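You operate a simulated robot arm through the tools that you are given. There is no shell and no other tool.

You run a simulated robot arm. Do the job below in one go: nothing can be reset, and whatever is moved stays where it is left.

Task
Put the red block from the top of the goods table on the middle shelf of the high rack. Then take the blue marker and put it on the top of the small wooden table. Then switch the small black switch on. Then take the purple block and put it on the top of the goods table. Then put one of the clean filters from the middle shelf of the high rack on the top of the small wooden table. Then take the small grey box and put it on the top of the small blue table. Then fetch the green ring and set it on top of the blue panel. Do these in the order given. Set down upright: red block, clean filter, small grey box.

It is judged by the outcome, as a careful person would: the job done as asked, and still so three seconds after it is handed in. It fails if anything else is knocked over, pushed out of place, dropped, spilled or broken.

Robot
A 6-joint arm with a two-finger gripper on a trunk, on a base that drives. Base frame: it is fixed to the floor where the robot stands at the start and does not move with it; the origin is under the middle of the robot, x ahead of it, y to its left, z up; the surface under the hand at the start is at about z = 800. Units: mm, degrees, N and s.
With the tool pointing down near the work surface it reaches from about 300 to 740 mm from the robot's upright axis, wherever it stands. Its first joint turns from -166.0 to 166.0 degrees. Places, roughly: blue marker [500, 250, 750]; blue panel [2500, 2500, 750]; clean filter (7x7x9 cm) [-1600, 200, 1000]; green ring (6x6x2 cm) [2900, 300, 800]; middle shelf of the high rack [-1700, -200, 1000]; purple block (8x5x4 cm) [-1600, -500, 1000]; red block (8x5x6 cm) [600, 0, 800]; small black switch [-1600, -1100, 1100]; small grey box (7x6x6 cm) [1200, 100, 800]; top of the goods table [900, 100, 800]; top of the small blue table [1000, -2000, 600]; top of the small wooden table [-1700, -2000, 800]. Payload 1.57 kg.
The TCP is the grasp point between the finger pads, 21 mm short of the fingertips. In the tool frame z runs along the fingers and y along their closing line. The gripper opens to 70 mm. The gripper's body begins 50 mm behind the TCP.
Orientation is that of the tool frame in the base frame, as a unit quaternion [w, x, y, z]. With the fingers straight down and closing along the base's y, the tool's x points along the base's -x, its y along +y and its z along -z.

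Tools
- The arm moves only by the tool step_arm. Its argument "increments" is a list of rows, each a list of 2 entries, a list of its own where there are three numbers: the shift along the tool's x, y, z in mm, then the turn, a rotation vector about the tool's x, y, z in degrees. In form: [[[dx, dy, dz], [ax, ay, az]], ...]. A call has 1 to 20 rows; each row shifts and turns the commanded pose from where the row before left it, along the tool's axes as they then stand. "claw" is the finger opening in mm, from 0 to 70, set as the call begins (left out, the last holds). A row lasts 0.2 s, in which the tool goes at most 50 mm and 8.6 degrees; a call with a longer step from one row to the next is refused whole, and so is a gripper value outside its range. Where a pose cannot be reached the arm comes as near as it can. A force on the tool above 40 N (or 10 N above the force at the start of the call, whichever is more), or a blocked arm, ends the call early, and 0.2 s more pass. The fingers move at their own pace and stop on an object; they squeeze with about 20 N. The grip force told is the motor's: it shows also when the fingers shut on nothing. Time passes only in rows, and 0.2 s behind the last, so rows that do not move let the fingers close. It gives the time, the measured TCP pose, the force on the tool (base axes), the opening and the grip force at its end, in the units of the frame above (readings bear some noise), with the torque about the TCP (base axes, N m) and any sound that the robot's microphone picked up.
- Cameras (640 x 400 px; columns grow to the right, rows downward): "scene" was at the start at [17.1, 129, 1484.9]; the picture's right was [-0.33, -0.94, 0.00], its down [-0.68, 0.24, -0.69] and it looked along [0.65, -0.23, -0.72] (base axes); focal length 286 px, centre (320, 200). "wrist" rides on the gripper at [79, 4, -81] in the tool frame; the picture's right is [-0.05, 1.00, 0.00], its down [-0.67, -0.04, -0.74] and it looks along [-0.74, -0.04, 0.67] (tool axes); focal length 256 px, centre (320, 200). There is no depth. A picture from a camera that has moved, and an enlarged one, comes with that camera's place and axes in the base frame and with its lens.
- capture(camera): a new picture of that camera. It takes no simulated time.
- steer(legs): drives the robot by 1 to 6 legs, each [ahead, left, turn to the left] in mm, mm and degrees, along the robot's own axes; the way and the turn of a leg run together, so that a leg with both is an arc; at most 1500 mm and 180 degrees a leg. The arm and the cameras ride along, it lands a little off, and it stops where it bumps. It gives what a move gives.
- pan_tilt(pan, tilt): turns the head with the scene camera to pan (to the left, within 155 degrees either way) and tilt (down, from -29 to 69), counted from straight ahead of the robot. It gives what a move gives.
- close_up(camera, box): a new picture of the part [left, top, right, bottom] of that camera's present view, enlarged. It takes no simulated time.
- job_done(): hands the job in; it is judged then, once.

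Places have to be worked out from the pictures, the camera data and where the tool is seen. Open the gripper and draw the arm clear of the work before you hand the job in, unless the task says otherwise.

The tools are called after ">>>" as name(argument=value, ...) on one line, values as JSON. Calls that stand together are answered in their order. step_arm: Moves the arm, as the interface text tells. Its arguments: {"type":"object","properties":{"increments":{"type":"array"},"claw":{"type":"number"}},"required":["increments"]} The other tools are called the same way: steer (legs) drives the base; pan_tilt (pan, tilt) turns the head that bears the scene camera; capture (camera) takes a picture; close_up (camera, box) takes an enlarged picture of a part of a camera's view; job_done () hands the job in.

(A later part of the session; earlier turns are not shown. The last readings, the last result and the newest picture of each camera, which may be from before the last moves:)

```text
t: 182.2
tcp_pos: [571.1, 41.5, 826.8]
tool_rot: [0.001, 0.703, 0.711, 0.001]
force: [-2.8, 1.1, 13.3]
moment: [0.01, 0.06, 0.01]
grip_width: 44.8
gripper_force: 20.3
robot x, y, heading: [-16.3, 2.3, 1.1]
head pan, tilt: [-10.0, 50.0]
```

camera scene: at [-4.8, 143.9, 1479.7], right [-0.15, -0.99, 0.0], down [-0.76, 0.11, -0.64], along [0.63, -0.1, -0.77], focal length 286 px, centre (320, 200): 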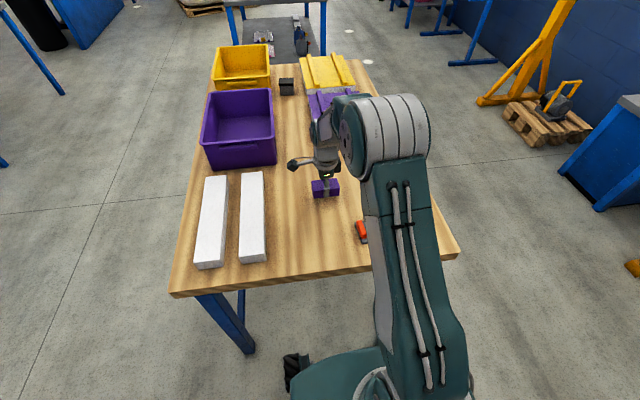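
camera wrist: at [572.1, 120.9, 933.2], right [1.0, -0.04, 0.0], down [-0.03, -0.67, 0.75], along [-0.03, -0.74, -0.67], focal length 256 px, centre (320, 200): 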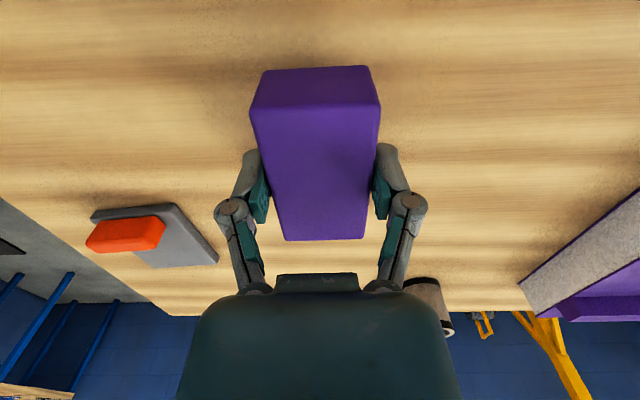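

Contact at TCP z≈827 (13 N). Relieve 1 mm and open.

>>> step_arm(increments=[[[0, 0, -1], [0, 0, 0]], [[0, 0, 0], [0, 0, 0]]])

>>> step_arm(increments=[[[0, 0, 0], [0, 0, 0]], [[0, 0, 0], [0, 0, 0]], [[0, 0, 0], [0, 0, 0]]], claw=70)

>>> step_arm(increments=[[[0, 0, -15], [0, 0, 0]], [[0, 0, -30], [0, 0, 0]], [[0, 0, -45], [0, 0, 0]], [[0, 0, -45], [0, 0, 0]], [[0, 0, -45], [0, 0, 0]], [[0, 0, -45], [0, 0, 0]], [[0, -40, -10], [0, 0, 0]], [[0, -40, 0], [0, 0, 0]], [[0, -40, 0], [0, 0, 0]], [[0, -40, 0], [0, 0, 0]], [[0, 0, 0], [0, 0, 0]]])

>>> capture(camera="scene")

>>> capture(camera="wrist")

```text
t: 182.8
tcp_pos: [569.3, 41.3, 826.7]
tool_rot: [0.0, 0.703, 0.711, -0.001]
force: [0.8, 0.5, 1.1]
moment: [-0.04, -0.08, -0.01]
grip_width: 44.7
gripper_force: 20.1
robot x, y, heading: [-20.2, 4.3, 1.4]
head pan, tilt: [-10.0, 50.0]
```

```text
t: 183.6
tcp_pos: [571.3, 42.0, 827.4]
tool_rot: [0.0, 0.703, 0.711, 0.0]
force: [1.1, 0.6, -0.3]
moment: [-0.03, 0.02, 0.01]
grip_width: 70.3
gripper_force: 0.1
robot x, y, heading: [-20.0, 0.9, 1.6]
head pan, tilt: [-10.0, 50.0]
```

```text
t: 186.0
tcp_pos: [408.3, 41.6, 1062.8]
tool_rot: [0.0, 0.703, 0.711, 0.0]
force: [0.0, -1.2, 0.1]
moment: [0.02, -0.01, -0.01]
grip_width: 69.9
gripper_force: 0.0
robot x, y, heading: [-18.7, 2.2, 1.5]
head pan, tilt: [-10.0, 50.0]
```

```text
taken
camera scene: at [-6.1, 143.9, 1479.7], right [-0.15, -0.99, 0.0], down [-0.76, 0.11, -0.64], along [0.63, -0.1, -0.77], focal length 286 px, centre (320, 200)
```

scene: 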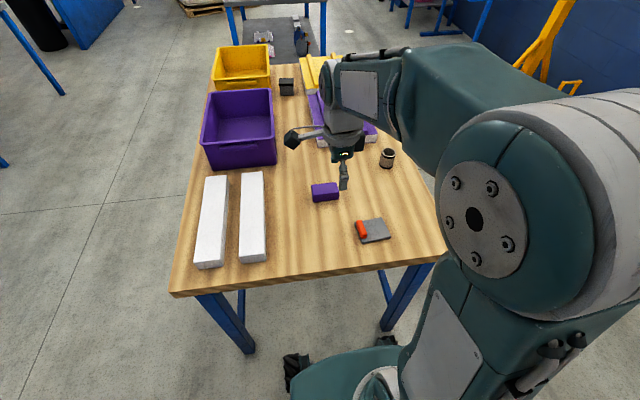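

```text
taken
camera wrist: at [412.6, 120.9, 1143.8], right [1.0, -0.04, 0.0], down [-0.03, -0.67, 0.75], along [-0.03, -0.74, -0.67], focal length 256 px, centre (320, 200)
```

wrist: 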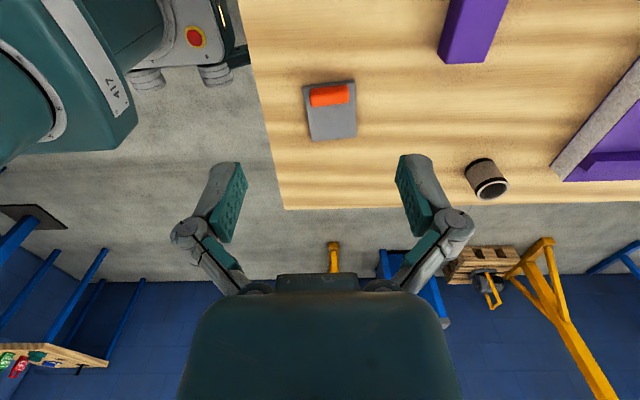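

Task 4 done: the purple block sits on the goods table. Now back to the rack for the clean filter nearest its right front (≈(-1640, 219)).

>>> steer(legs=[[-450, 0, 0], [0, 0, 179]])

```text
t: 195.9
tcp_pos: [-888.7, -31.6, 1062.3]
tool_rot: [-0.001, -0.693, 0.721, 0.0]
force: [0.1, 0.8, -0.9]
moment: [0.0, 0.0, 0.0]
grip_width: 70.0
gripper_force: 0.0
robot x, y, heading: [-457.8, -13.7, 178.4]
head pan, tilt: [-10.0, 50.0]
```

>>> steer(legs=[[0, 0, 1.5], [450, -250, 0]])

>>> pan_tilt(pan=0, tilt=35)

>>> capture(camera="scene")

>>> capture(camera="wrist")

```text
t: 199.2
tcp_pos: [-1333.3, 211.9, 1062.5]
tool_rot: [0.001, -0.698, 0.716, 0.001]
force: [0.7, 0.5, 0.1]
moment: [-0.03, -0.01, 0.01]
grip_width: 70.1
gripper_force: 0.1
robot x, y, heading: [-902.2, 238.0, 179.4]
head pan, tilt: [-10.0, 50.0]
```

```text
t: 200.0
tcp_pos: [-1334.1, 212.8, 1063.4]
tool_rot: [-0.001, -0.698, 0.716, 0.0]
force: [-0.3, -0.3, 1.2]
moment: [0.01, -0.01, -0.03]
grip_width: 70.1
gripper_force: 0.1
robot x, y, heading: [-903.9, 241.9, 179.6]
head pan, tilt: [0.0, 35.0]
```

```text
taken
camera scene: at [-935.6, 83.4, 1501.3], right [0.01, 1.0, 0.0], down [0.57, -0.01, -0.82], along [-0.82, 0.01, -0.57], focal length 286 px, centre (320, 200)
```

scene: 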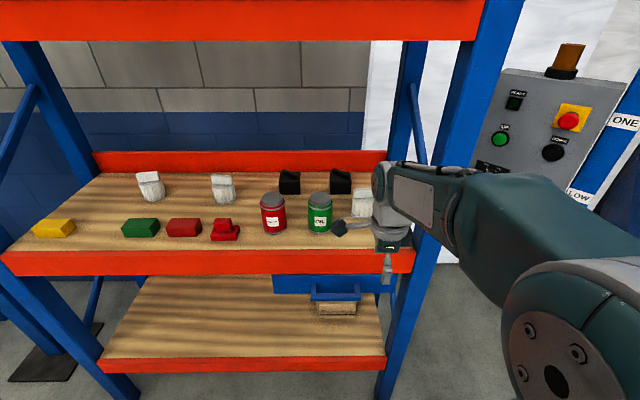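

```text
taken
camera wrist: at [-1338.4, 133.8, 1143.9], right [-1.0, 0.08, 0.0], down [0.05, 0.66, 0.75], along [0.06, 0.74, -0.67], focal length 256 px, centre (320, 200)
```

wrist: 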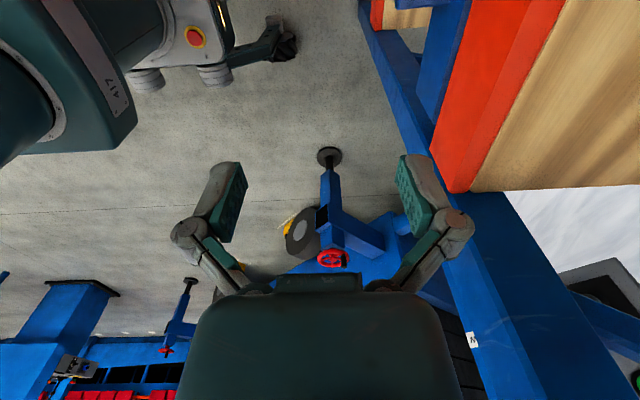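

>>> close_up(camera="scene", box=[240, 140, 420, 260])

>>> close_up(camera="scene", box=[110, 150, 290, 250])

```text
3.33 times, centred on (330, 200) of scene
camera zoom: at [-935.6, 83.4, 1501.3], right [0.01, 1.0, 0.0], down [0.57, -0.01, -0.82], along [-0.82, 0.01, -0.57], focal length 955 px, centre (287, 200)
```

zoom: 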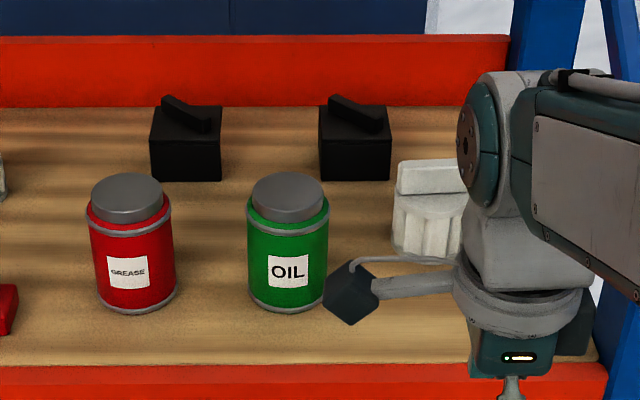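

```text
3.56 times, centred on (200, 200) of scene
camera zoom: at [-935.6, 83.4, 1501.3], right [0.01, 1.0, 0.0], down [0.57, -0.01, -0.82], along [-0.82, 0.01, -0.57], focal length 1018 px, centre (747, 200)
```

zoom: 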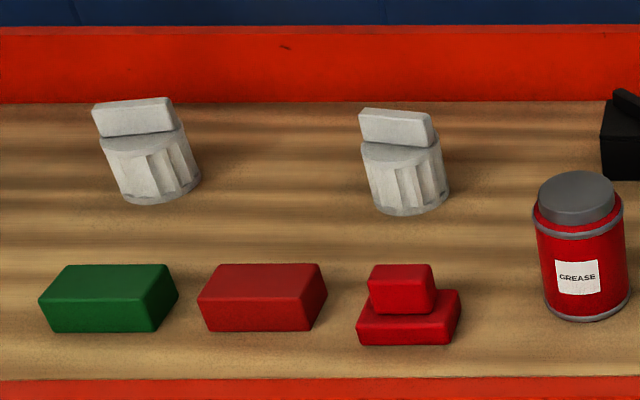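

The filter's centre is about (-1650, 219), handle bar roughly along y. I raise to z≈1105 and move in to x≈-1560 to view it with the wrist camera.

>>> step_arm(increments=[[[0, 0, -42], [0, 0, 0]], [[0, 45, 0], [0, 0, 0]], [[0, 45, 0], [0, 0, 0]], [[0, 45, 0], [0, 0, 0]], [[0, 45, 0], [0, 0, 0]], [[0, 40, 0], [0, 0, 0]], [[0, 0, 0], [0, 0, 0]]])

>>> capture(camera="wrist")

>>> capture(camera="scene")

```text
t: 201.6
tcp_pos: [-1553.7, 221.5, 1104.9]
tool_rot: [0.0, -0.698, 0.716, 0.0]
force: [1.1, 0.1, -0.5]
moment: [0.02, -0.01, 0.02]
grip_width: 70.2
gripper_force: 0.0
robot x, y, heading: [-909.9, 243.0, 179.4]
head pan, tilt: [0.0, 35.0]
```

```text
taken
camera wrist: at [-1558.6, 142.5, 1186.1], right [-1.0, 0.08, 0.0], down [0.05, 0.66, 0.75], along [0.06, 0.74, -0.67], focal length 256 px, centre (320, 200)
```

wrist: 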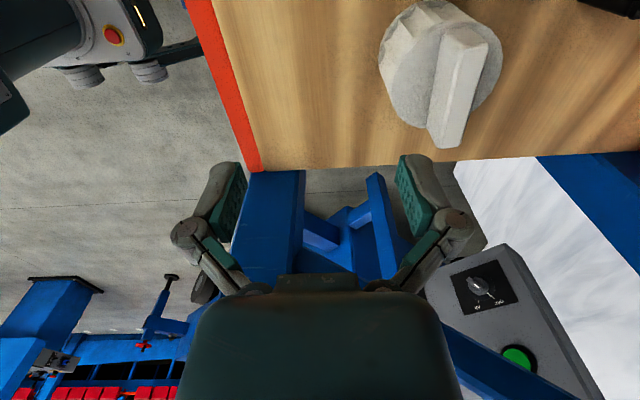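

```text
taken
camera scene: at [-937.0, 83.5, 1501.4], right [0.01, 1.0, 0.0], down [0.57, -0.01, -0.82], along [-0.82, 0.01, -0.57], focal length 286 px, centre (320, 200)
```

scene: 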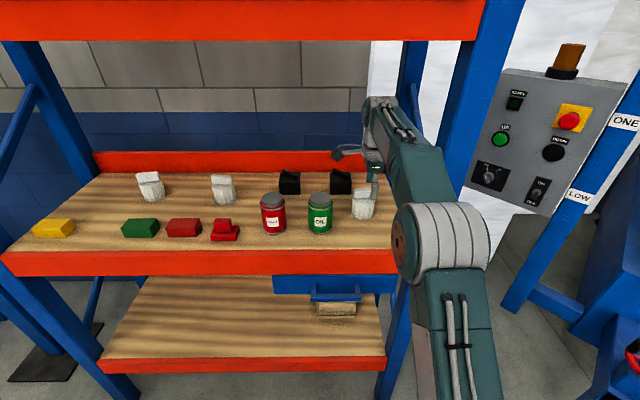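

>>> close_up(camera="wrist", box=[340, 0, 540, 160])

>>> close_up(camera="scene", box=[320, 140, 420, 240])

```text
2.50 times, centred on (440, 80) of wrist
camera zoom: at [-1558.6, 142.5, 1186.1], right [-1.0, 0.08, 0.0], down [0.05, 0.66, 0.75], along [0.06, 0.74, -0.67], focal length 640 px, centre (20, 500)
```

zoom: 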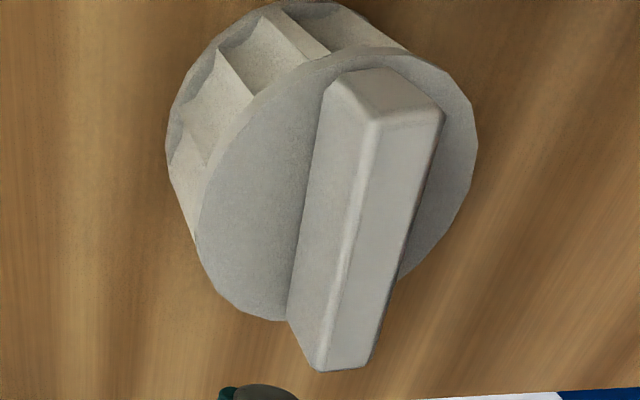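

```text
4.00 times, centred on (370, 190) of scene
camera zoom: at [-937.0, 83.5, 1501.4], right [0.01, 1.0, 0.0], down [0.57, -0.01, -0.82], along [-0.82, 0.01, -0.57], focal length 1146 px, centre (120, 240)
```

zoom: 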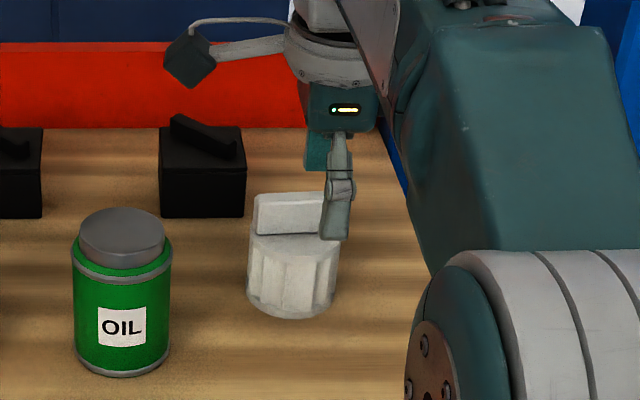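

The handle bar is ~12 mm thick, 58 mm long, centred at about (-1633, 219), yaw ≈6°, z 1024–1050. I turn the fingers to match and move above it.

>>> step_arm(increments=[[[0, 0, 0], [0, 0, -7.4]], [[-2.85, 39.6, 0], [0, 0, 0]], [[-2.85, 39.6, 0], [0, 0, 0]], [[0, 0, 0], [0, 0, 0]]], claw=50)

>>> capture(camera="wrist")

>>> close_up(camera="wrist", box=[240, 0, 420, 160])

```text
t: 202.6
tcp_pos: [-1595.5, 219.0, 1096.1]
tool_rot: [0.0, 0.743, -0.669, 0.0]
force: [-0.4, 0.5, 0.1]
moment: [0.0, -0.02, -0.04]
grip_width: 50.1
gripper_force: 0.1
out of reach, approached as far as the arm can: row 3
robot x, y, heading: [-905.1, 237.9, 179.3]
head pan, tilt: [0.0, 35.0]
```

```text
taken
camera wrist: at [-1589.2, 138.6, 1176.6], right [-1.0, -0.05, 0.0], down [-0.04, 0.67, 0.75], along [-0.04, 0.74, -0.67], focal length 256 px, centre (320, 200)
```

wrist: 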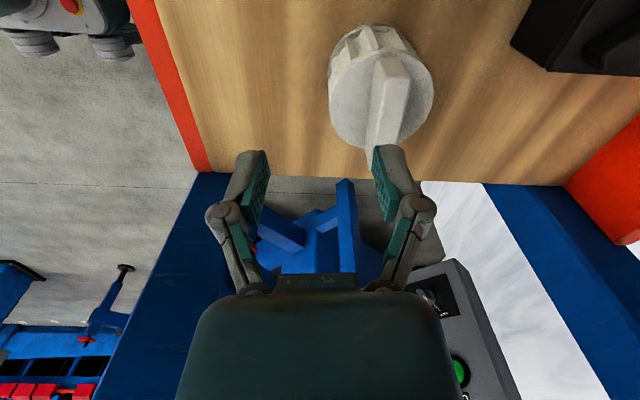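

```text
2.50 times, centred on (330, 80) of wrist
camera zoom: at [-1589.2, 138.6, 1176.6], right [-1.0, -0.05, 0.0], down [-0.04, 0.67, 0.75], along [-0.04, 0.74, -0.67], focal length 640 px, centre (295, 500)
```

zoom: 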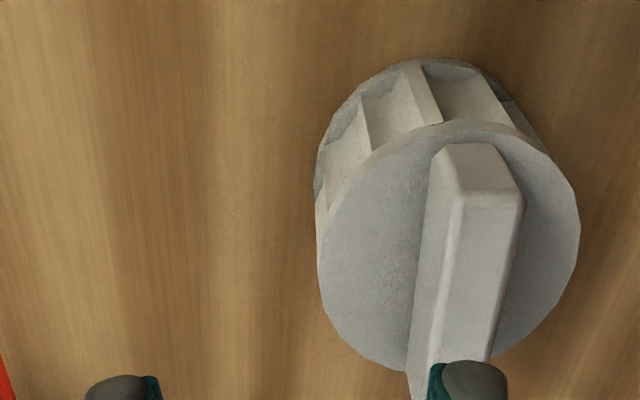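

Robot is slightly too far (row 3 out of reach). I retract the arm 100 mm, then drive 85 mm closer.

>>> step_arm(increments=[[[0, -40, 0], [0, 0, 0]], [[0, -45, 0], [0, 0, 0]], [[0, -45, -3], [0, 0, 0]], [[0, 0, 0], [0, 0, 0]]])

>>> steer(legs=[[90, 0, 0.5]])

>>> capture(camera="wrist")

>>> close_up(camera="wrist", box=[280, 0, 480, 170])

```text
t: 203.6
tcp_pos: [-1463.4, 230.5, 1099.8]
tool_rot: [0.0, 0.743, -0.669, 0.0]
force: [-0.2, -0.7, 0.0]
moment: [0.02, -0.02, -0.02]
grip_width: 50.2
gripper_force: 0.1
robot x, y, heading: [-904.6, 237.7, 179.5]
head pan, tilt: [0.0, 35.0]
```

```text
t: 204.7
tcp_pos: [-1552.0, 225.1, 1099.9]
tool_rot: [0.0, 0.747, -0.665, -0.001]
force: [-0.1, 0.5, 0.2]
moment: [-0.05, 0.01, 0.0]
grip_width: 49.8
gripper_force: 0.2
robot x, y, heading: [-993.3, 238.5, 179.8]
head pan, tilt: [0.0, 35.0]
```

```text
taken
camera wrist: at [-1546.4, 145.6, 1181.9], right [-1.0, -0.06, 0.0], down [-0.04, 0.67, 0.75], along [-0.05, 0.74, -0.67], focal length 256 px, centre (320, 200)
```

wrist: 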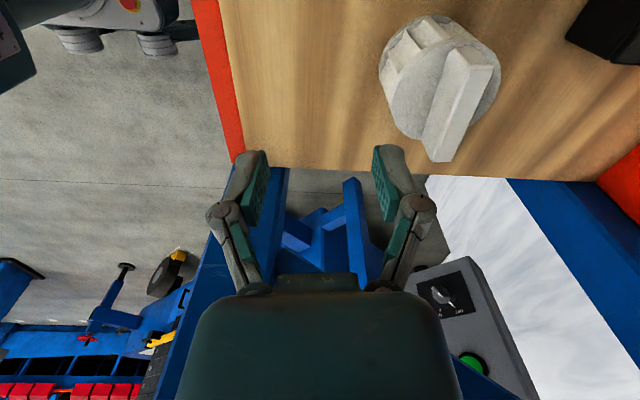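

```text
2.35 times, centred on (380, 85) of wrist
camera zoom: at [-1546.4, 145.6, 1181.9], right [-1.0, -0.06, 0.0], down [-0.04, 0.67, 0.75], along [-0.05, 0.74, -0.67], focal length 602 px, centre (179, 471)
```

zoom: 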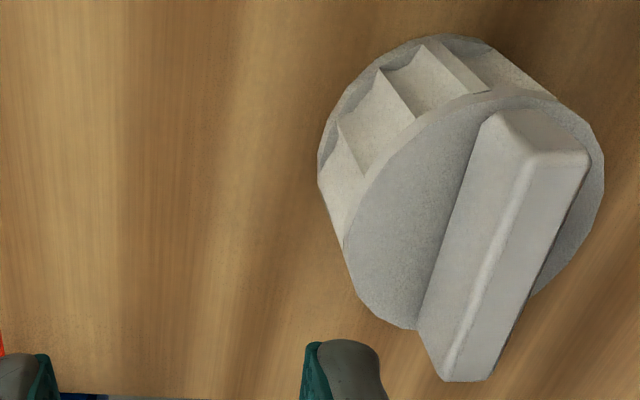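

Handle recomputed at (-1631, 219), consistent with before. I move over it with a 1.5° yaw trim.

>>> step_arm(increments=[[[-1.4, 39.8, 0], [0, 0, 0]], [[-1.4, 39.8, 0], [0, 0, 1.5]], [[0, 0, 0], [0, 0, 0]]])

>>> capture(camera="wrist")

>>> close_up(camera="wrist", box=[220, 0, 420, 170])

```text
t: 205.5
tcp_pos: [-1632.9, 216.3, 1102.7]
tool_rot: [0.0, 0.738, -0.675, 0.0]
force: [-0.5, -0.4, 0.7]
moment: [0.01, -0.01, 0.0]
grip_width: 49.9
gripper_force: 0.0
robot x, y, heading: [-992.9, 237.4, 179.8]
head pan, tilt: [0.0, 35.0]
```

```text
taken
camera wrist: at [-1628.7, 137.0, 1184.3], right [-1.0, -0.04, 0.0], down [-0.02, 0.67, 0.75], along [-0.03, 0.74, -0.67], focal length 256 px, centre (320, 200)
```

wrist: 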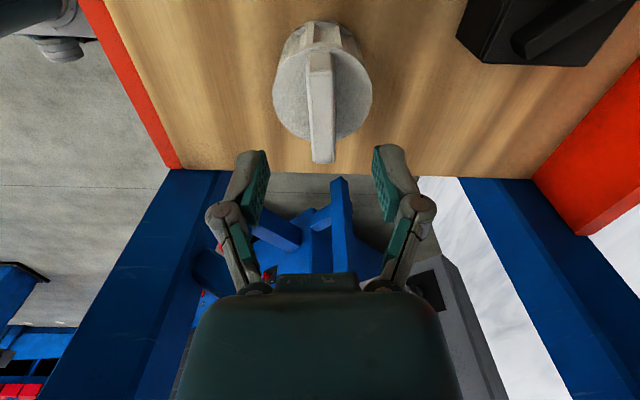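

```text
2.35 times, centred on (320, 85) of wrist
camera zoom: at [-1628.7, 137.0, 1184.3], right [-1.0, -0.04, 0.0], down [-0.02, 0.67, 0.75], along [-0.03, 0.74, -0.67], focal length 602 px, centre (320, 471)
```

zoom: 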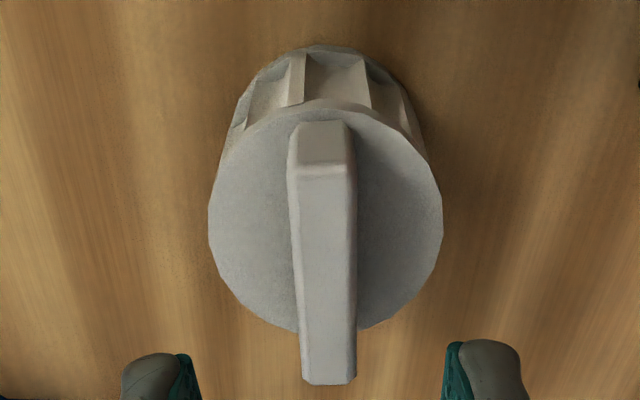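

Well aligned. Descend to z≈1057 and check before closing.

>>> step_arm(increments=[[[-2, 1, 16], [0, 0, 0]], [[0, 0, 16], [0, 0, 0]], [[0, 0, 10], [0, 0, 0]], [[0, 0, 4], [0, 0, 0]], [[0, 0, 0], [0, 0, 0]]])

>>> capture(camera="wrist")

```text
t: 206.7
tcp_pos: [-1632.1, 221.4, 1053.6]
tool_rot: [0.0, 0.738, -0.675, -0.001]
force: [0.5, -0.2, 0.9]
moment: [0.0, -0.02, -0.01]
grip_width: 49.7
gripper_force: 0.2
robot x, y, heading: [-995.4, 235.8, 180.1]
head pan, tilt: [0.0, 35.0]
```

```text
taken
camera wrist: at [-1628.8, 140.9, 1136.1], right [-1.0, -0.04, 0.0], down [-0.02, 0.67, 0.75], along [-0.03, 0.74, -0.67], focal length 256 px, centre (320, 200)
```

wrist: 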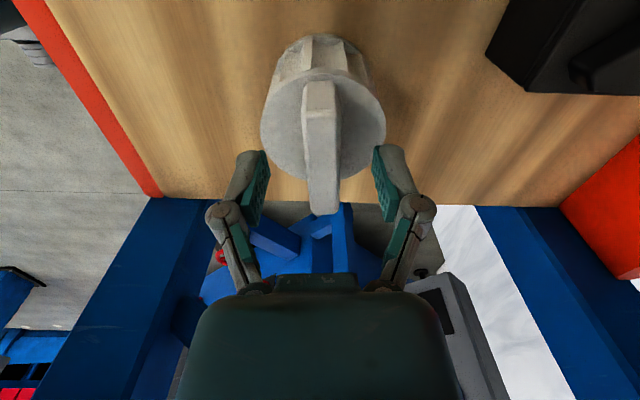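

Handle is between the pads. I raise 2 mm for tip clearance over the lid and close.

>>> step_arm(increments=[[[0, 0, -2], [0, 0, 0]], [[0, 0, 0], [0, 0, 0]]])

>>> step_arm(increments=[[[0, 0, 0], [0, 0, 0]], [[0, 0, 0], [0, 0, 0]], [[0, 0, 0], [0, 0, 0]], [[0, 0, 0], [0, 0, 0]]], claw=4)

>>> capture(camera="wrist")

```text
t: 207.3
tcp_pos: [-1634.3, 221.3, 1057.2]
tool_rot: [0.0, 0.738, -0.674, 0.001]
force: [0.4, 0.1, 0.5]
moment: [-0.03, -0.04, -0.01]
grip_width: 50.0
gripper_force: 0.1
robot x, y, heading: [-995.6, 239.1, 179.7]
head pan, tilt: [0.0, 35.0]
```

```text
t: 208.3
tcp_pos: [-1633.2, 219.8, 1057.6]
tool_rot: [0.001, 0.738, -0.675, -0.001]
force: [1.4, 0.8, 10.6]
moment: [0.02, -0.03, 0.0]
grip_width: 15.7
gripper_force: 19.7
robot x, y, heading: [-993.2, 238.4, 180.0]
head pan, tilt: [0.0, 35.0]
```

```text
taken
camera wrist: at [-1628.6, 141.0, 1140.0], right [-1.0, -0.04, 0.0], down [-0.02, 0.67, 0.75], along [-0.03, 0.74, -0.67], focal length 256 px, centre (320, 200)
```

wrist: 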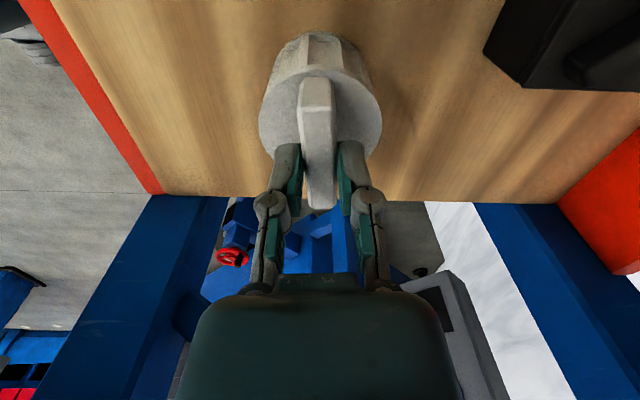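

Gripped at 15.7 mm. I lift 45 mm, then pull straight out of the rack.

>>> step_arm(increments=[[[0, 0, -5], [0, 0, 0]], [[0, 0, -10], [0, 0, 0]], [[0, 0, -15], [0, 0, 0]], [[0, 0, -15], [0, 0, 0]], [[0, 0, 0], [0, 0, 0]]])

>>> capture(camera="wrist")

>>> capture(camera="scene")

```text
t: 209.5
tcp_pos: [-1634.8, 221.4, 1101.6]
tool_rot: [-0.001, 0.738, -0.675, -0.001]
force: [-0.1, -0.1, -0.8]
moment: [-0.01, 0.02, 0.01]
grip_width: 15.6
gripper_force: 20.5
robot x, y, heading: [-993.1, 237.3, 180.2]
head pan, tilt: [0.0, 35.0]
```

```text
taken
camera wrist: at [-1630.8, 141.7, 1183.0], right [-1.0, -0.04, 0.0], down [-0.02, 0.67, 0.75], along [-0.03, 0.74, -0.67], focal length 256 px, centre (320, 200)
```

wrist: 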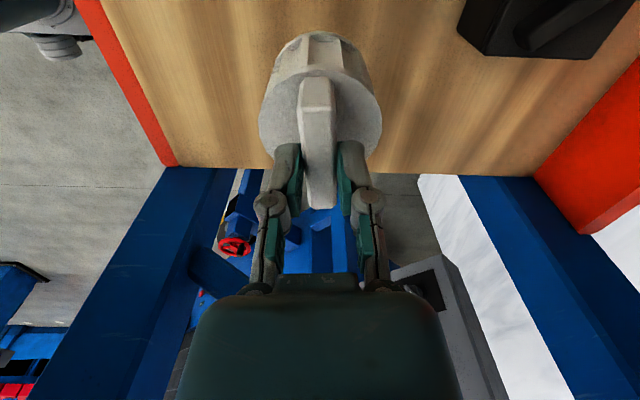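

```text
taken
camera scene: at [-1025.1, 83.8, 1501.4], right [0.0, 1.0, 0.0], down [0.57, 0.0, -0.82], along [-0.82, 0.0, -0.57], focal length 286 px, centre (320, 200)
```

scene: 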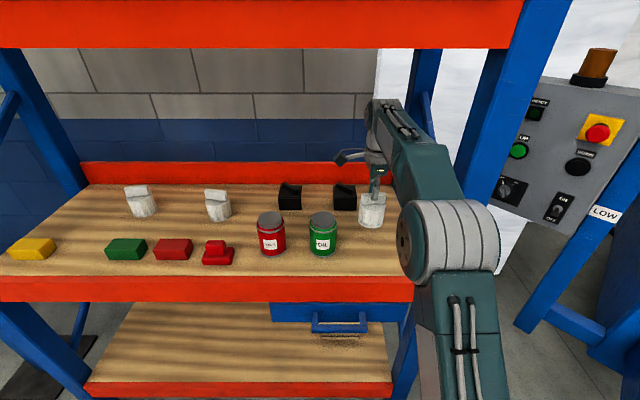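

>>> step_arm(increments=[[[3.5, -38, 0], [0, 0, 0]], [[3.9, -43.2, 0], [0, 0, 0]], [[3.9, -43.2, 0], [0, 0, 0]], [[3.9, -43.2, 0], [0, 0, 0]], [[3.9, -43.2, 0], [0, 0, 0]], [[0, 0, 0], [0, 0, 0]]])

>>> steer(legs=[[-250, 0, 0]])

>>> capture(camera="scene")

>>> capture(camera="wrist")

```text
t: 210.9
tcp_pos: [-1416.8, 220.6, 1101.0]
tool_rot: [0.0, 0.739, -0.674, 0.0]
force: [0.4, -0.2, -0.9]
moment: [0.01, 0.0, 0.01]
grip_width: 15.7
gripper_force: 19.9
robot x, y, heading: [-992.1, 237.4, 180.0]
head pan, tilt: [0.0, 35.0]
```

```text
t: 212.7
tcp_pos: [-1167.5, 219.0, 1102.7]
tool_rot: [0.0, 0.74, -0.672, 0.0]
force: [-0.4, 0.1, -0.8]
moment: [0.0, 0.02, 0.02]
grip_width: 15.2
gripper_force: 19.8
robot x, y, heading: [-746.8, 239.3, -179.6]
head pan, tilt: [0.0, 35.0]
```

```text
taken
camera scene: at [-773.3, 84.0, 1501.4], right [0.0, 1.0, 0.0], down [0.57, 0.0, -0.82], along [-0.82, 0.0, -0.57], focal length 286 px, centre (320, 200)
```

scene: 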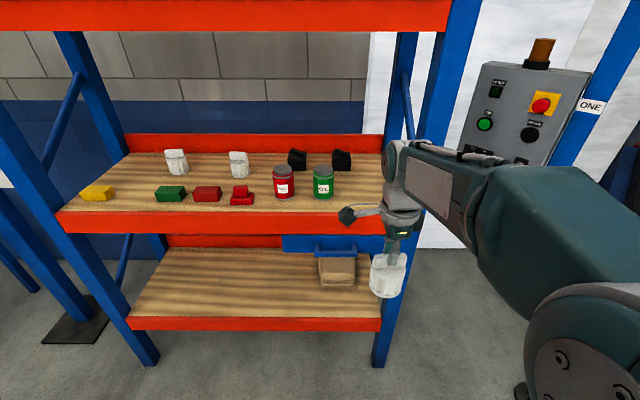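

```text
taken
camera wrist: at [-1163.4, 139.2, 1183.3], right [-1.0, -0.04, 0.0], down [-0.03, 0.67, 0.75], along [-0.03, 0.74, -0.67], focal length 256 px, centre (320, 200)
```

wrist: 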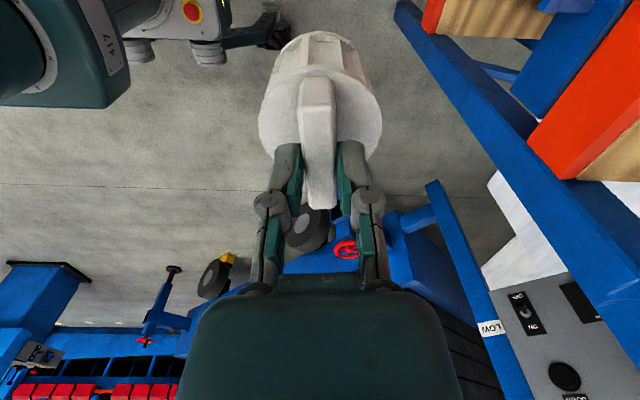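

Filter held well, all shelf items undisturbed. I drive left (-y) along to the wooden table.

>>> steer(legs=[[0, 1050, 0], [0, 1060, 0]])

>>> pan_tilt(pan=0, tilt=35)

>>> capture(camera="scene")

```text
t: 223.2
tcp_pos: [-1126.6, -1905.4, 1101.8]
tool_rot: [0.0, 0.749, -0.662, 0.0]
force: [0.5, 0.5, -1.8]
moment: [0.01, 0.02, 0.01]
grip_width: 15.5
gripper_force: 19.9
robot x, y, heading: [-705.3, -1874.1, -178.2]
head pan, tilt: [0.0, 35.0]
```

```text
t: 223.8
tcp_pos: [-1125.9, -1905.5, 1101.9]
tool_rot: [0.0, 0.75, -0.661, 0.0]
force: [0.4, 0.0, -1.7]
moment: [0.01, 0.0, -0.01]
grip_width: 15.6
gripper_force: 20.0
robot x, y, heading: [-702.9, -1877.4, -178.3]
head pan, tilt: [0.0, 35.0]
```

```text
taken
camera scene: at [-727.9, -2029.3, 1501.4], right [-0.03, 1.0, 0.0], down [0.57, 0.02, -0.82], along [-0.82, -0.03, -0.57], focal length 286 px, centre (320, 200)
```

scene: 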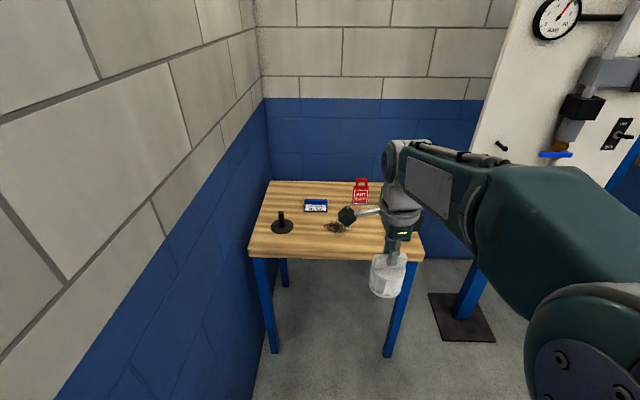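

>>> steer(legs=[[0, 0, -1.7], [290, -20, 0]])

>>> pan_tilt(pan=0, tilt=42)

>>> capture(camera="scene")

>>> capture(camera="wrist")

```text
t: 226.2
tcp_pos: [-1413.9, -1876.3, 1102.8]
tool_rot: [0.0, 0.741, -0.672, -0.001]
force: [-0.1, -0.4, -0.9]
moment: [0.0, 0.04, -0.01]
grip_width: 15.4
gripper_force: 20.2
robot x, y, heading: [-989.8, -1855.3, -179.7]
head pan, tilt: [0.0, 35.0]
```

```text
t: 226.8
tcp_pos: [-1412.0, -1877.4, 1101.8]
tool_rot: [0.0, 0.741, -0.672, 0.0]
force: [-0.4, -0.2, -2.0]
moment: [0.0, 0.04, 0.02]
grip_width: 15.8
gripper_force: 20.0
robot x, y, heading: [-991.7, -1856.2, -179.6]
head pan, tilt: [0.0, 42.0]
```

```text
taken
camera scene: at [-1012.9, -2010.4, 1490.9], right [-0.01, 1.0, 0.0], down [0.67, 0.0, -0.74], along [-0.74, 0.0, -0.67], focal length 286 px, centre (320, 200)
```

scene: 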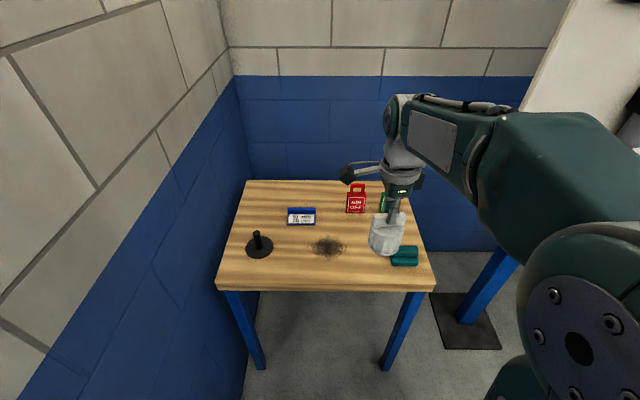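

```text
taken
camera wrist: at [-1407.5, -1956.2, 1183.3], right [-1.0, -0.04, 0.0], down [-0.03, 0.67, 0.75], along [-0.03, 0.74, -0.67], focal length 256 px, centre (320, 200)
```

wrist: 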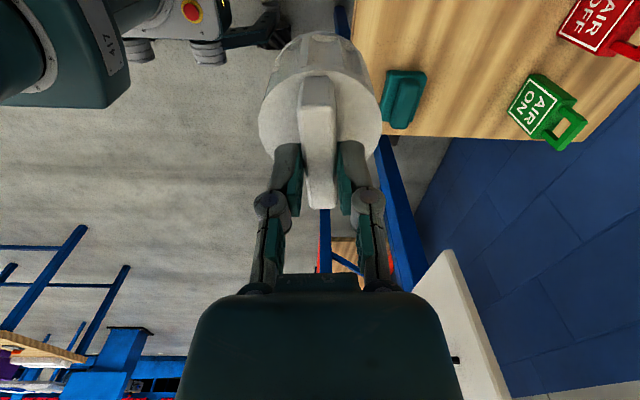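

Free gap for the filter: y between the smudge (-1925) and the eraser (-1790), x≈-1560. I move over (-1560, -1857) and lower most of the way.

>>> step_arm(increments=[[[-8.6, 36.3, 0], [0, 0, 0]], [[-8.6, 36.3, 0], [0, 0, 0]], [[-8.6, 36.3, 0], [0, 0, 0]], [[-8.6, 36.3, 0], [0, 0, 0]], [[0, 0, 40], [0, 0, 0]], [[0, 0, 40], [0, 0, 0]], [[0, 0, 40], [0, 0, 0]], [[0, 0, 40], [0, 0, 0]], [[0, 0, 40], [0, 0, 0]], [[0, 0, 25], [0, 0, 0]], [[0, 0, 0], [0, 0, 0]]])

>>> capture(camera="scene")

>>> capture(camera="wrist")

```text
t: 229.2
tcp_pos: [-1560.6, -1855.0, 877.0]
tool_rot: [0.001, 0.741, -0.672, 0.0]
force: [0.2, -0.4, -0.8]
moment: [-0.03, -0.01, -0.02]
grip_width: 15.5
gripper_force: 20.4
robot x, y, heading: [-988.4, -1856.1, -179.6]
head pan, tilt: [0.0, 42.0]
```

```text
taken
camera scene: at [-1013.9, -2010.4, 1490.9], right [-0.01, 1.0, 0.0], down [0.67, 0.0, -0.74], along [-0.74, 0.0, -0.67], focal length 286 px, centre (320, 200)
```

scene: 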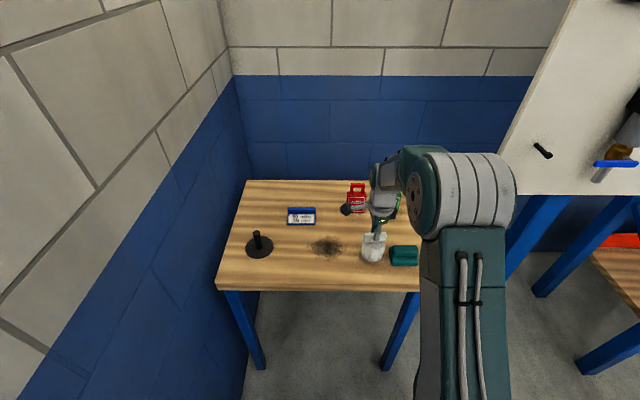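

```text
taken
camera wrist: at [-1555.0, -1934.9, 958.1], right [-1.0, -0.04, 0.0], down [-0.03, 0.67, 0.75], along [-0.03, 0.74, -0.67], focal length 256 px, centre (320, 200)
```

wrist: 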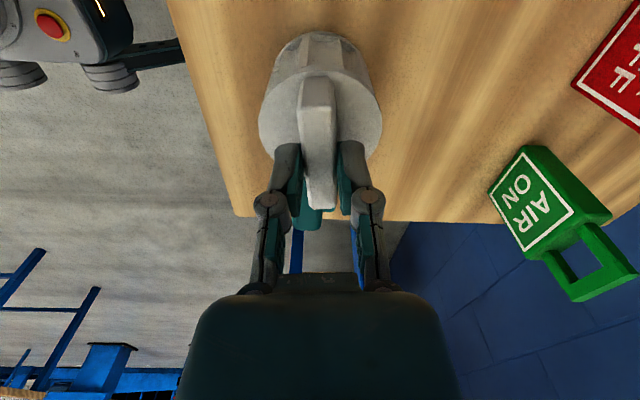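

Gap to the eraser is ~30 mm; I shift 7 mm further away from it and lower in small steps.

>>> step_arm(increments=[[[7, 0, 8], [0, 0, 0]], [[0, 0, 8], [0, 0, 0]], [[0, 0, 5], [0, 0, 0]], [[0, 0, 3], [0, 0, 0]], [[0, 0, 2], [0, 0, 0]], [[0, 0, 0], [0, 0, 0]]])

>>> step_arm(increments=[[[0, 0, 1.5], [0, 0, 0]], [[0, 0, 1.5], [0, 0, 0]], [[0, 0, 1], [0, 0, 0]], [[0, 0, 1], [0, 0, 0]], [[0, 0, 0], [0, 0, 0]]])

```text
t: 230.6
tcp_pos: [-1561.5, -1863.6, 853.4]
tool_rot: [0.001, 0.741, -0.672, -0.002]
force: [0.9, -1.2, 15.8]
moment: [-0.02, 0.01, 0.02]
grip_width: 15.7
gripper_force: 20.3
robot x, y, heading: [-987.9, -1852.5, -179.8]
head pan, tilt: [0.0, 42.0]
```

```text
t: 231.8
tcp_pos: [-1560.8, -1864.1, 845.9]
tool_rot: [0.0, 0.741, -0.672, 0.0]
force: [-1.6, 1.9, 15.2]
moment: [0.11, 0.06, 0.0]
grip_width: 15.9
gripper_force: 19.9
robot x, y, heading: [-989.8, -1855.0, -179.4]
head pan, tilt: [0.0, 42.0]
```

Contact reached (≈15 N). I look before releasing.

>>> capture(camera="wrist")

>>> close_up(camera="scene", box=[290, 160, 450, 290])

```text
taken
camera wrist: at [-1555.0, -1942.8, 927.3], right [-1.0, -0.04, 0.0], down [-0.03, 0.67, 0.75], along [-0.03, 0.74, -0.67], focal length 256 px, centre (320, 200)
```

wrist: 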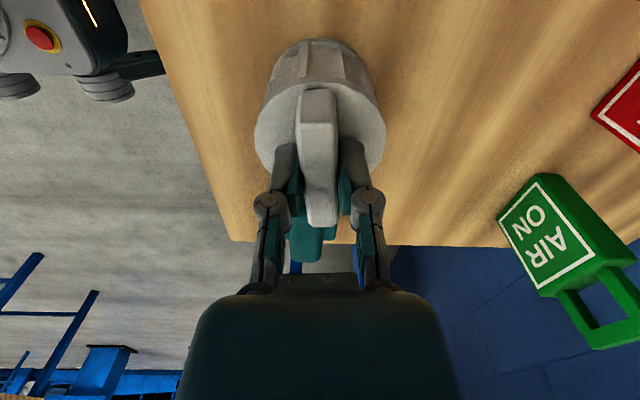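

```text
3.08 times, centred on (370, 225) of scene
camera zoom: at [-1013.0, -2010.0, 1491.0], right [-0.01, 1.0, 0.0], down [0.67, 0.0, -0.74], along [-0.74, 0.0, -0.67], focal length 881 px, centre (166, 123)
```

zoom: 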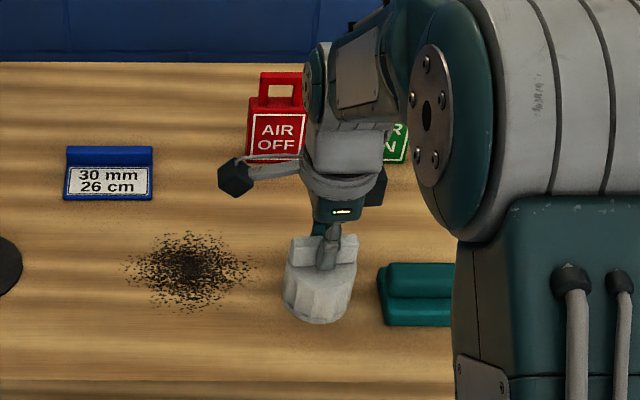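

The filter stands on the table in the free gap (it slid slightly up in the grip). I open the gripper.

>>> step_arm(increments=[[[0, 0, 0], [0, 0, 0]], [[0, 0, 0], [0, 0, 0]], [[0, 0, 0], [0, 0, 0]]], claw=45)

>>> capture(camera="wrist")

```text
t: 232.6
tcp_pos: [-1560.0, -1864.1, 845.8]
tool_rot: [-0.001, 0.741, -0.672, 0.0]
force: [0.1, -0.1, 0.3]
moment: [-0.02, 0.0, 0.03]
grip_width: 44.9
gripper_force: 0.1
robot x, y, heading: [-991.1, -1856.2, -179.5]
head pan, tilt: [0.0, 42.0]
```

```text
taken
camera wrist: at [-1554.9, -1943.3, 927.1], right [-1.0, -0.04, 0.0], down [-0.03, 0.67, 0.75], along [-0.03, 0.74, -0.67], focal length 256 px, centre (320, 200)
```

wrist: 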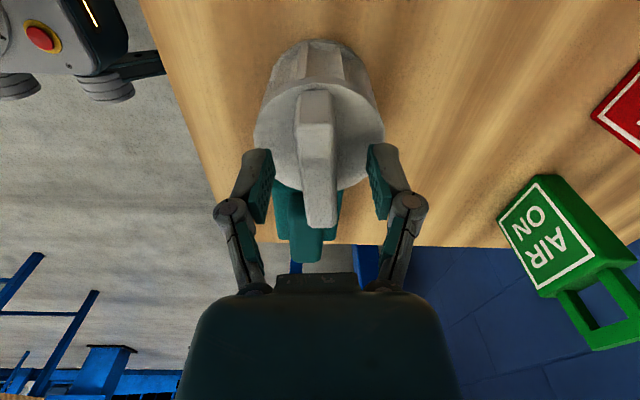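

Released and standing upright. I raise the arm straight up and retract, then check.

>>> step_arm(increments=[[[0, 0, -10], [0, 0, 0]], [[0, 0, -20], [0, 0, 0]], [[0, 0, -40], [0, 0, 0]], [[0, 0, -45], [0, 0, 0]], [[0, 0, -45], [0, 0, 0]], [[0, 0, -45], [0, 0, 0]], [[0, 0, -35], [0, 0, 0]], [[0, -40, 0], [0, 0, 0]], [[0, -40, 0], [0, 0, 0]], [[0, -40, 0], [0, 0, 0]], [[0, -25, 0], [0, 0, 0]], [[0, 0, 0], [0, 0, 0]]])

>>> close_up(camera="scene", box=[200, 160, 450, 310])

>>> capture(camera="wrist")

```text
t: 235.2
tcp_pos: [-1414.2, -1848.2, 1088.9]
tool_rot: [0.001, 0.741, -0.672, 0.0]
force: [-0.8, -0.1, 0.0]
moment: [0.02, -0.01, 0.03]
grip_width: 45.1
gripper_force: 0.0
robot x, y, heading: [-990.3, -1857.7, -179.4]
head pan, tilt: [0.0, 42.0]
```

```text
2.56 times, centred on (325, 235) of scene
camera zoom: at [-1012.7, -2010.3, 1490.9], right [-0.01, 1.0, 0.0], down [0.67, 0.0, -0.74], along [-0.74, 0.0, -0.67], focal length 733 px, centre (307, 110)
```

zoom: 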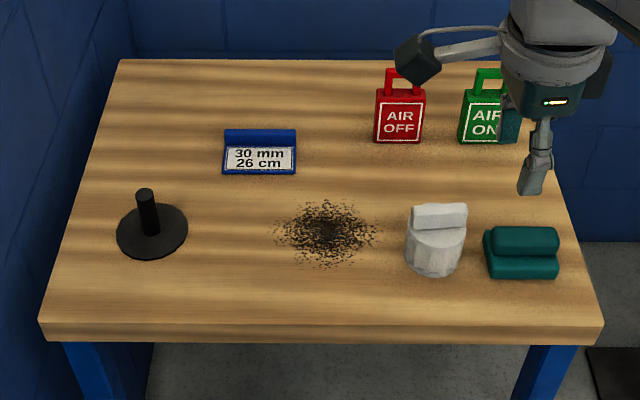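

```text
taken
camera wrist: at [-1409.1, -1927.6, 1169.8], right [-1.0, -0.04, 0.0], down [-0.03, 0.67, 0.75], along [-0.03, 0.74, -0.67], focal length 256 px, centre (320, 200)
```

wrist: 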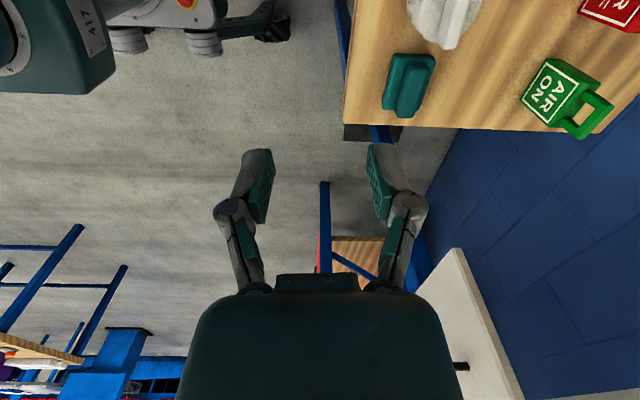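

Task 5 done: filter upright on the wooden table, nothing else moved. Next the grey box; I back off, turn to face +y, and will come along the right side of the goods table.

>>> steer(legs=[[-350, 0, 0], [0, -500, 0], [0, 0, -90]])

```text
t: 243.9
tcp_pos: [-614.5, -931.1, 1089.6]
tool_rot: [0.0, -0.041, 0.999, -0.001]
force: [-0.1, -0.5, 0.7]
moment: [0.0, 0.03, 0.01]
grip_width: 45.3
gripper_force: 0.2
robot x, y, heading: [-631.6, -1357.6, 89.4]
head pan, tilt: [0.0, 42.0]
```

>>> steer(legs=[[280, -920, 0.6], [260, -910, 0]])

>>> pan_tilt(pan=0, tilt=35)

>>> capture(camera="scene")

```text
t: 253.4
tcp_pos: [1213.3, -416.7, 1088.3]
tool_rot: [0.0, -0.037, 0.999, 0.0]
force: [-0.2, 0.2, 0.0]
moment: [0.01, 0.01, -0.04]
grip_width: 44.9
gripper_force: 0.0
robot x, y, heading: [1193.6, -843.0, 89.0]
head pan, tilt: [0.0, 42.0]
```

```text
t: 254.1
tcp_pos: [1214.4, -416.1, 1088.9]
tool_rot: [0.0, -0.037, 0.999, 0.0]
force: [-0.5, 0.7, 0.4]
moment: [0.0, 0.02, 0.01]
grip_width: 45.2
gripper_force: 0.0
robot x, y, heading: [1197.4, -844.5, 88.7]
head pan, tilt: [0.0, 35.0]
```

```text
taken
camera scene: at [1041.9, -810.2, 1501.3], right [1.0, -0.02, 0.0], down [-0.01, -0.57, -0.82], along [0.01, 0.82, -0.57], focal length 286 px, centre (320, 200)
```

scene: 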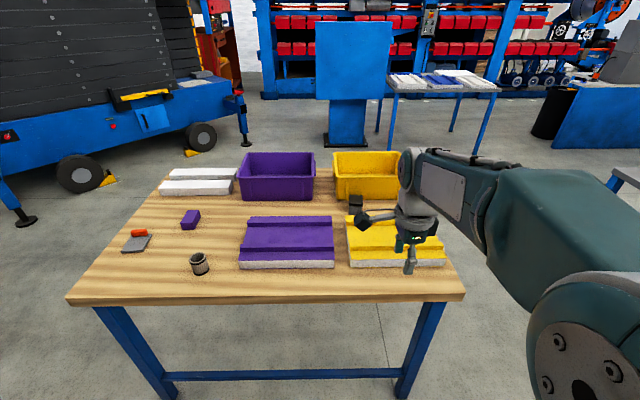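

>>> close_up(camera="scene", box=[320, 170, 400, 230])

>>> close_up(camera="scene", box=[360, 50, 520, 150])

>>> close_up(camera="scene", box=[220, 150, 470, 310])

```text
6.67 times, centred on (360, 200) of scene
camera zoom: at [1041.9, -810.2, 1501.3], right [1.0, -0.02, 0.0], down [-0.01, -0.57, -0.82], along [0.01, 0.82, -0.57], focal length 1909 px, centre (53, 200)
```

zoom: 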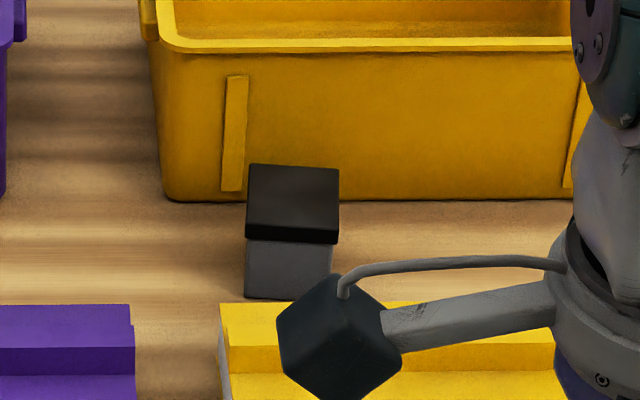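

```text
4.00 times, centred on (440, 100) of scene
camera zoom: at [1041.9, -810.2, 1501.3], right [1.0, -0.02, 0.0], down [-0.01, -0.57, -0.82], along [0.01, 0.82, -0.57], focal length 1146 px, centre (-160, 600)
```

zoom: 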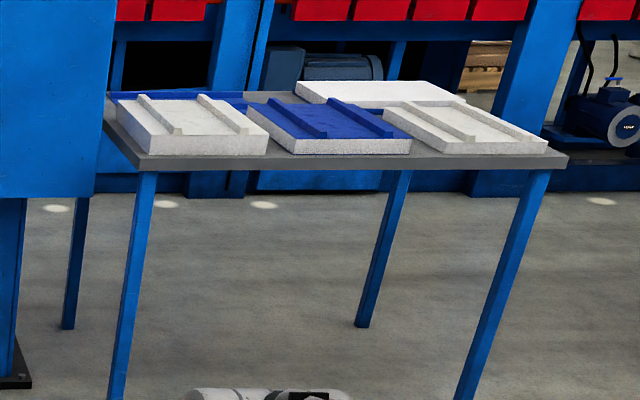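

```text
2.50 times, centred on (345, 230) of scene
camera zoom: at [1041.9, -810.2, 1501.3], right [1.0, -0.02, 0.0], down [-0.01, -0.57, -0.82], along [0.01, 0.82, -0.57], focal length 716 px, centre (258, 125)
```

zoom: 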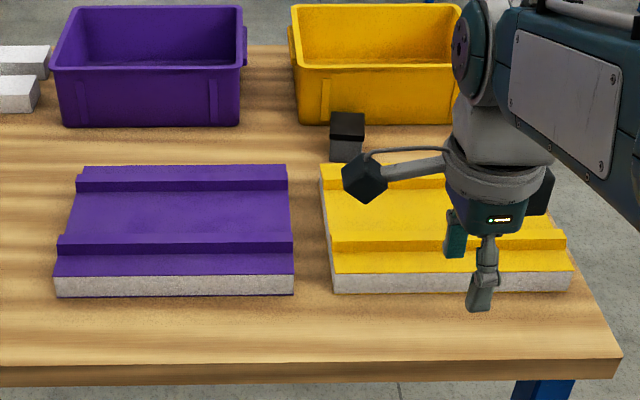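

The grey box's lid is ~52×63 mm, centred near (1202, 108), yawed about -7.7°, between the yellow panel and yellow bin. I'll grip across its short side; first drive closer and turn the fingers.

>>> steer(legs=[[275, 0, 1.0]])

>>> step_arm(increments=[[[0, 0, 0], [0, 0, -7.8]], [[0, 0, 0], [0, 0, -7.8]], [[0, 0, 0], [0, 0, -7.8]], [[0, 0, 0], [0, 0, -7.8]], [[0, 0, 0], [0, 0, -7.8]], [[0, 0, 0], [0, 0, -7.8]], [[0, 0, 0], [0, 0, -7.8]], [[0, 0, 0], [0, 0, -7.8]], [[0, 0, 0], [0, 0, -7.8]], [[0, 0, 0], [0, 0, -7.8]], [[0, 0, 0], [0, 0, 0]]], claw=70)

>>> capture(camera="wrist")

>>> capture(camera="scene")

```text
t: 256.0
tcp_pos: [1214.3, -155.7, 1093.3]
tool_rot: [0.0, -0.043, 0.999, 0.002]
force: [0.4, 1.1, 0.5]
moment: [-0.03, 0.0, 0.01]
grip_width: 44.9
gripper_force: 0.0
robot x, y, heading: [1199.8, -578.9, 89.7]
head pan, tilt: [0.0, 35.0]
```

```text
t: 258.4
tcp_pos: [1225.4, -157.9, 1090.9]
tool_rot: [-0.004, -0.663, 0.749, 0.004]
force: [-0.6, -0.2, -0.3]
moment: [-0.01, 0.0, -0.01]
grip_width: 70.1
gripper_force: 0.0
robot x, y, heading: [1200.7, -584.0, 89.5]
head pan, tilt: [0.0, 35.0]
```

```text
taken
camera wrist: at [1213.9, -236.4, 1171.7], right [-0.98, 0.17, 0.01], down [0.13, 0.65, 0.75], along [0.12, 0.74, -0.67], focal length 256 px, centre (320, 200)
```

wrist: 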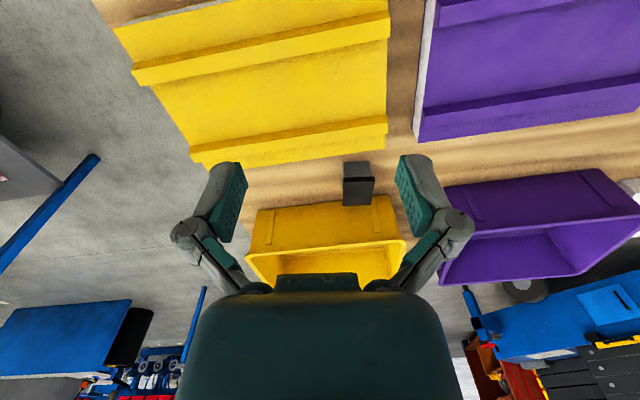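

```text
taken
camera scene: at [1033.3, -553.3, 1501.8], right [1.0, 0.0, 0.01], down [0.01, -0.57, -0.82], along [0.01, 0.82, -0.57], focal length 286 px, centre (320, 200)
```

scene: 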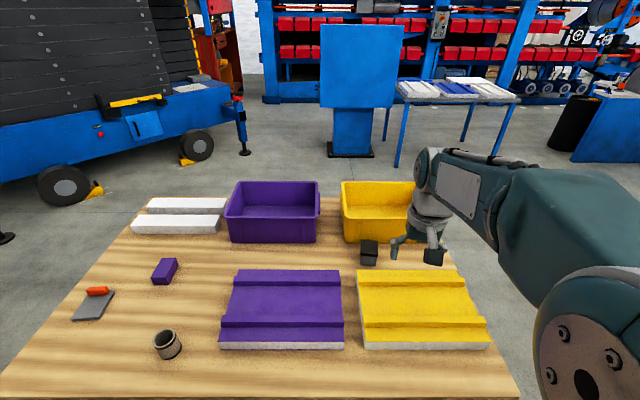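

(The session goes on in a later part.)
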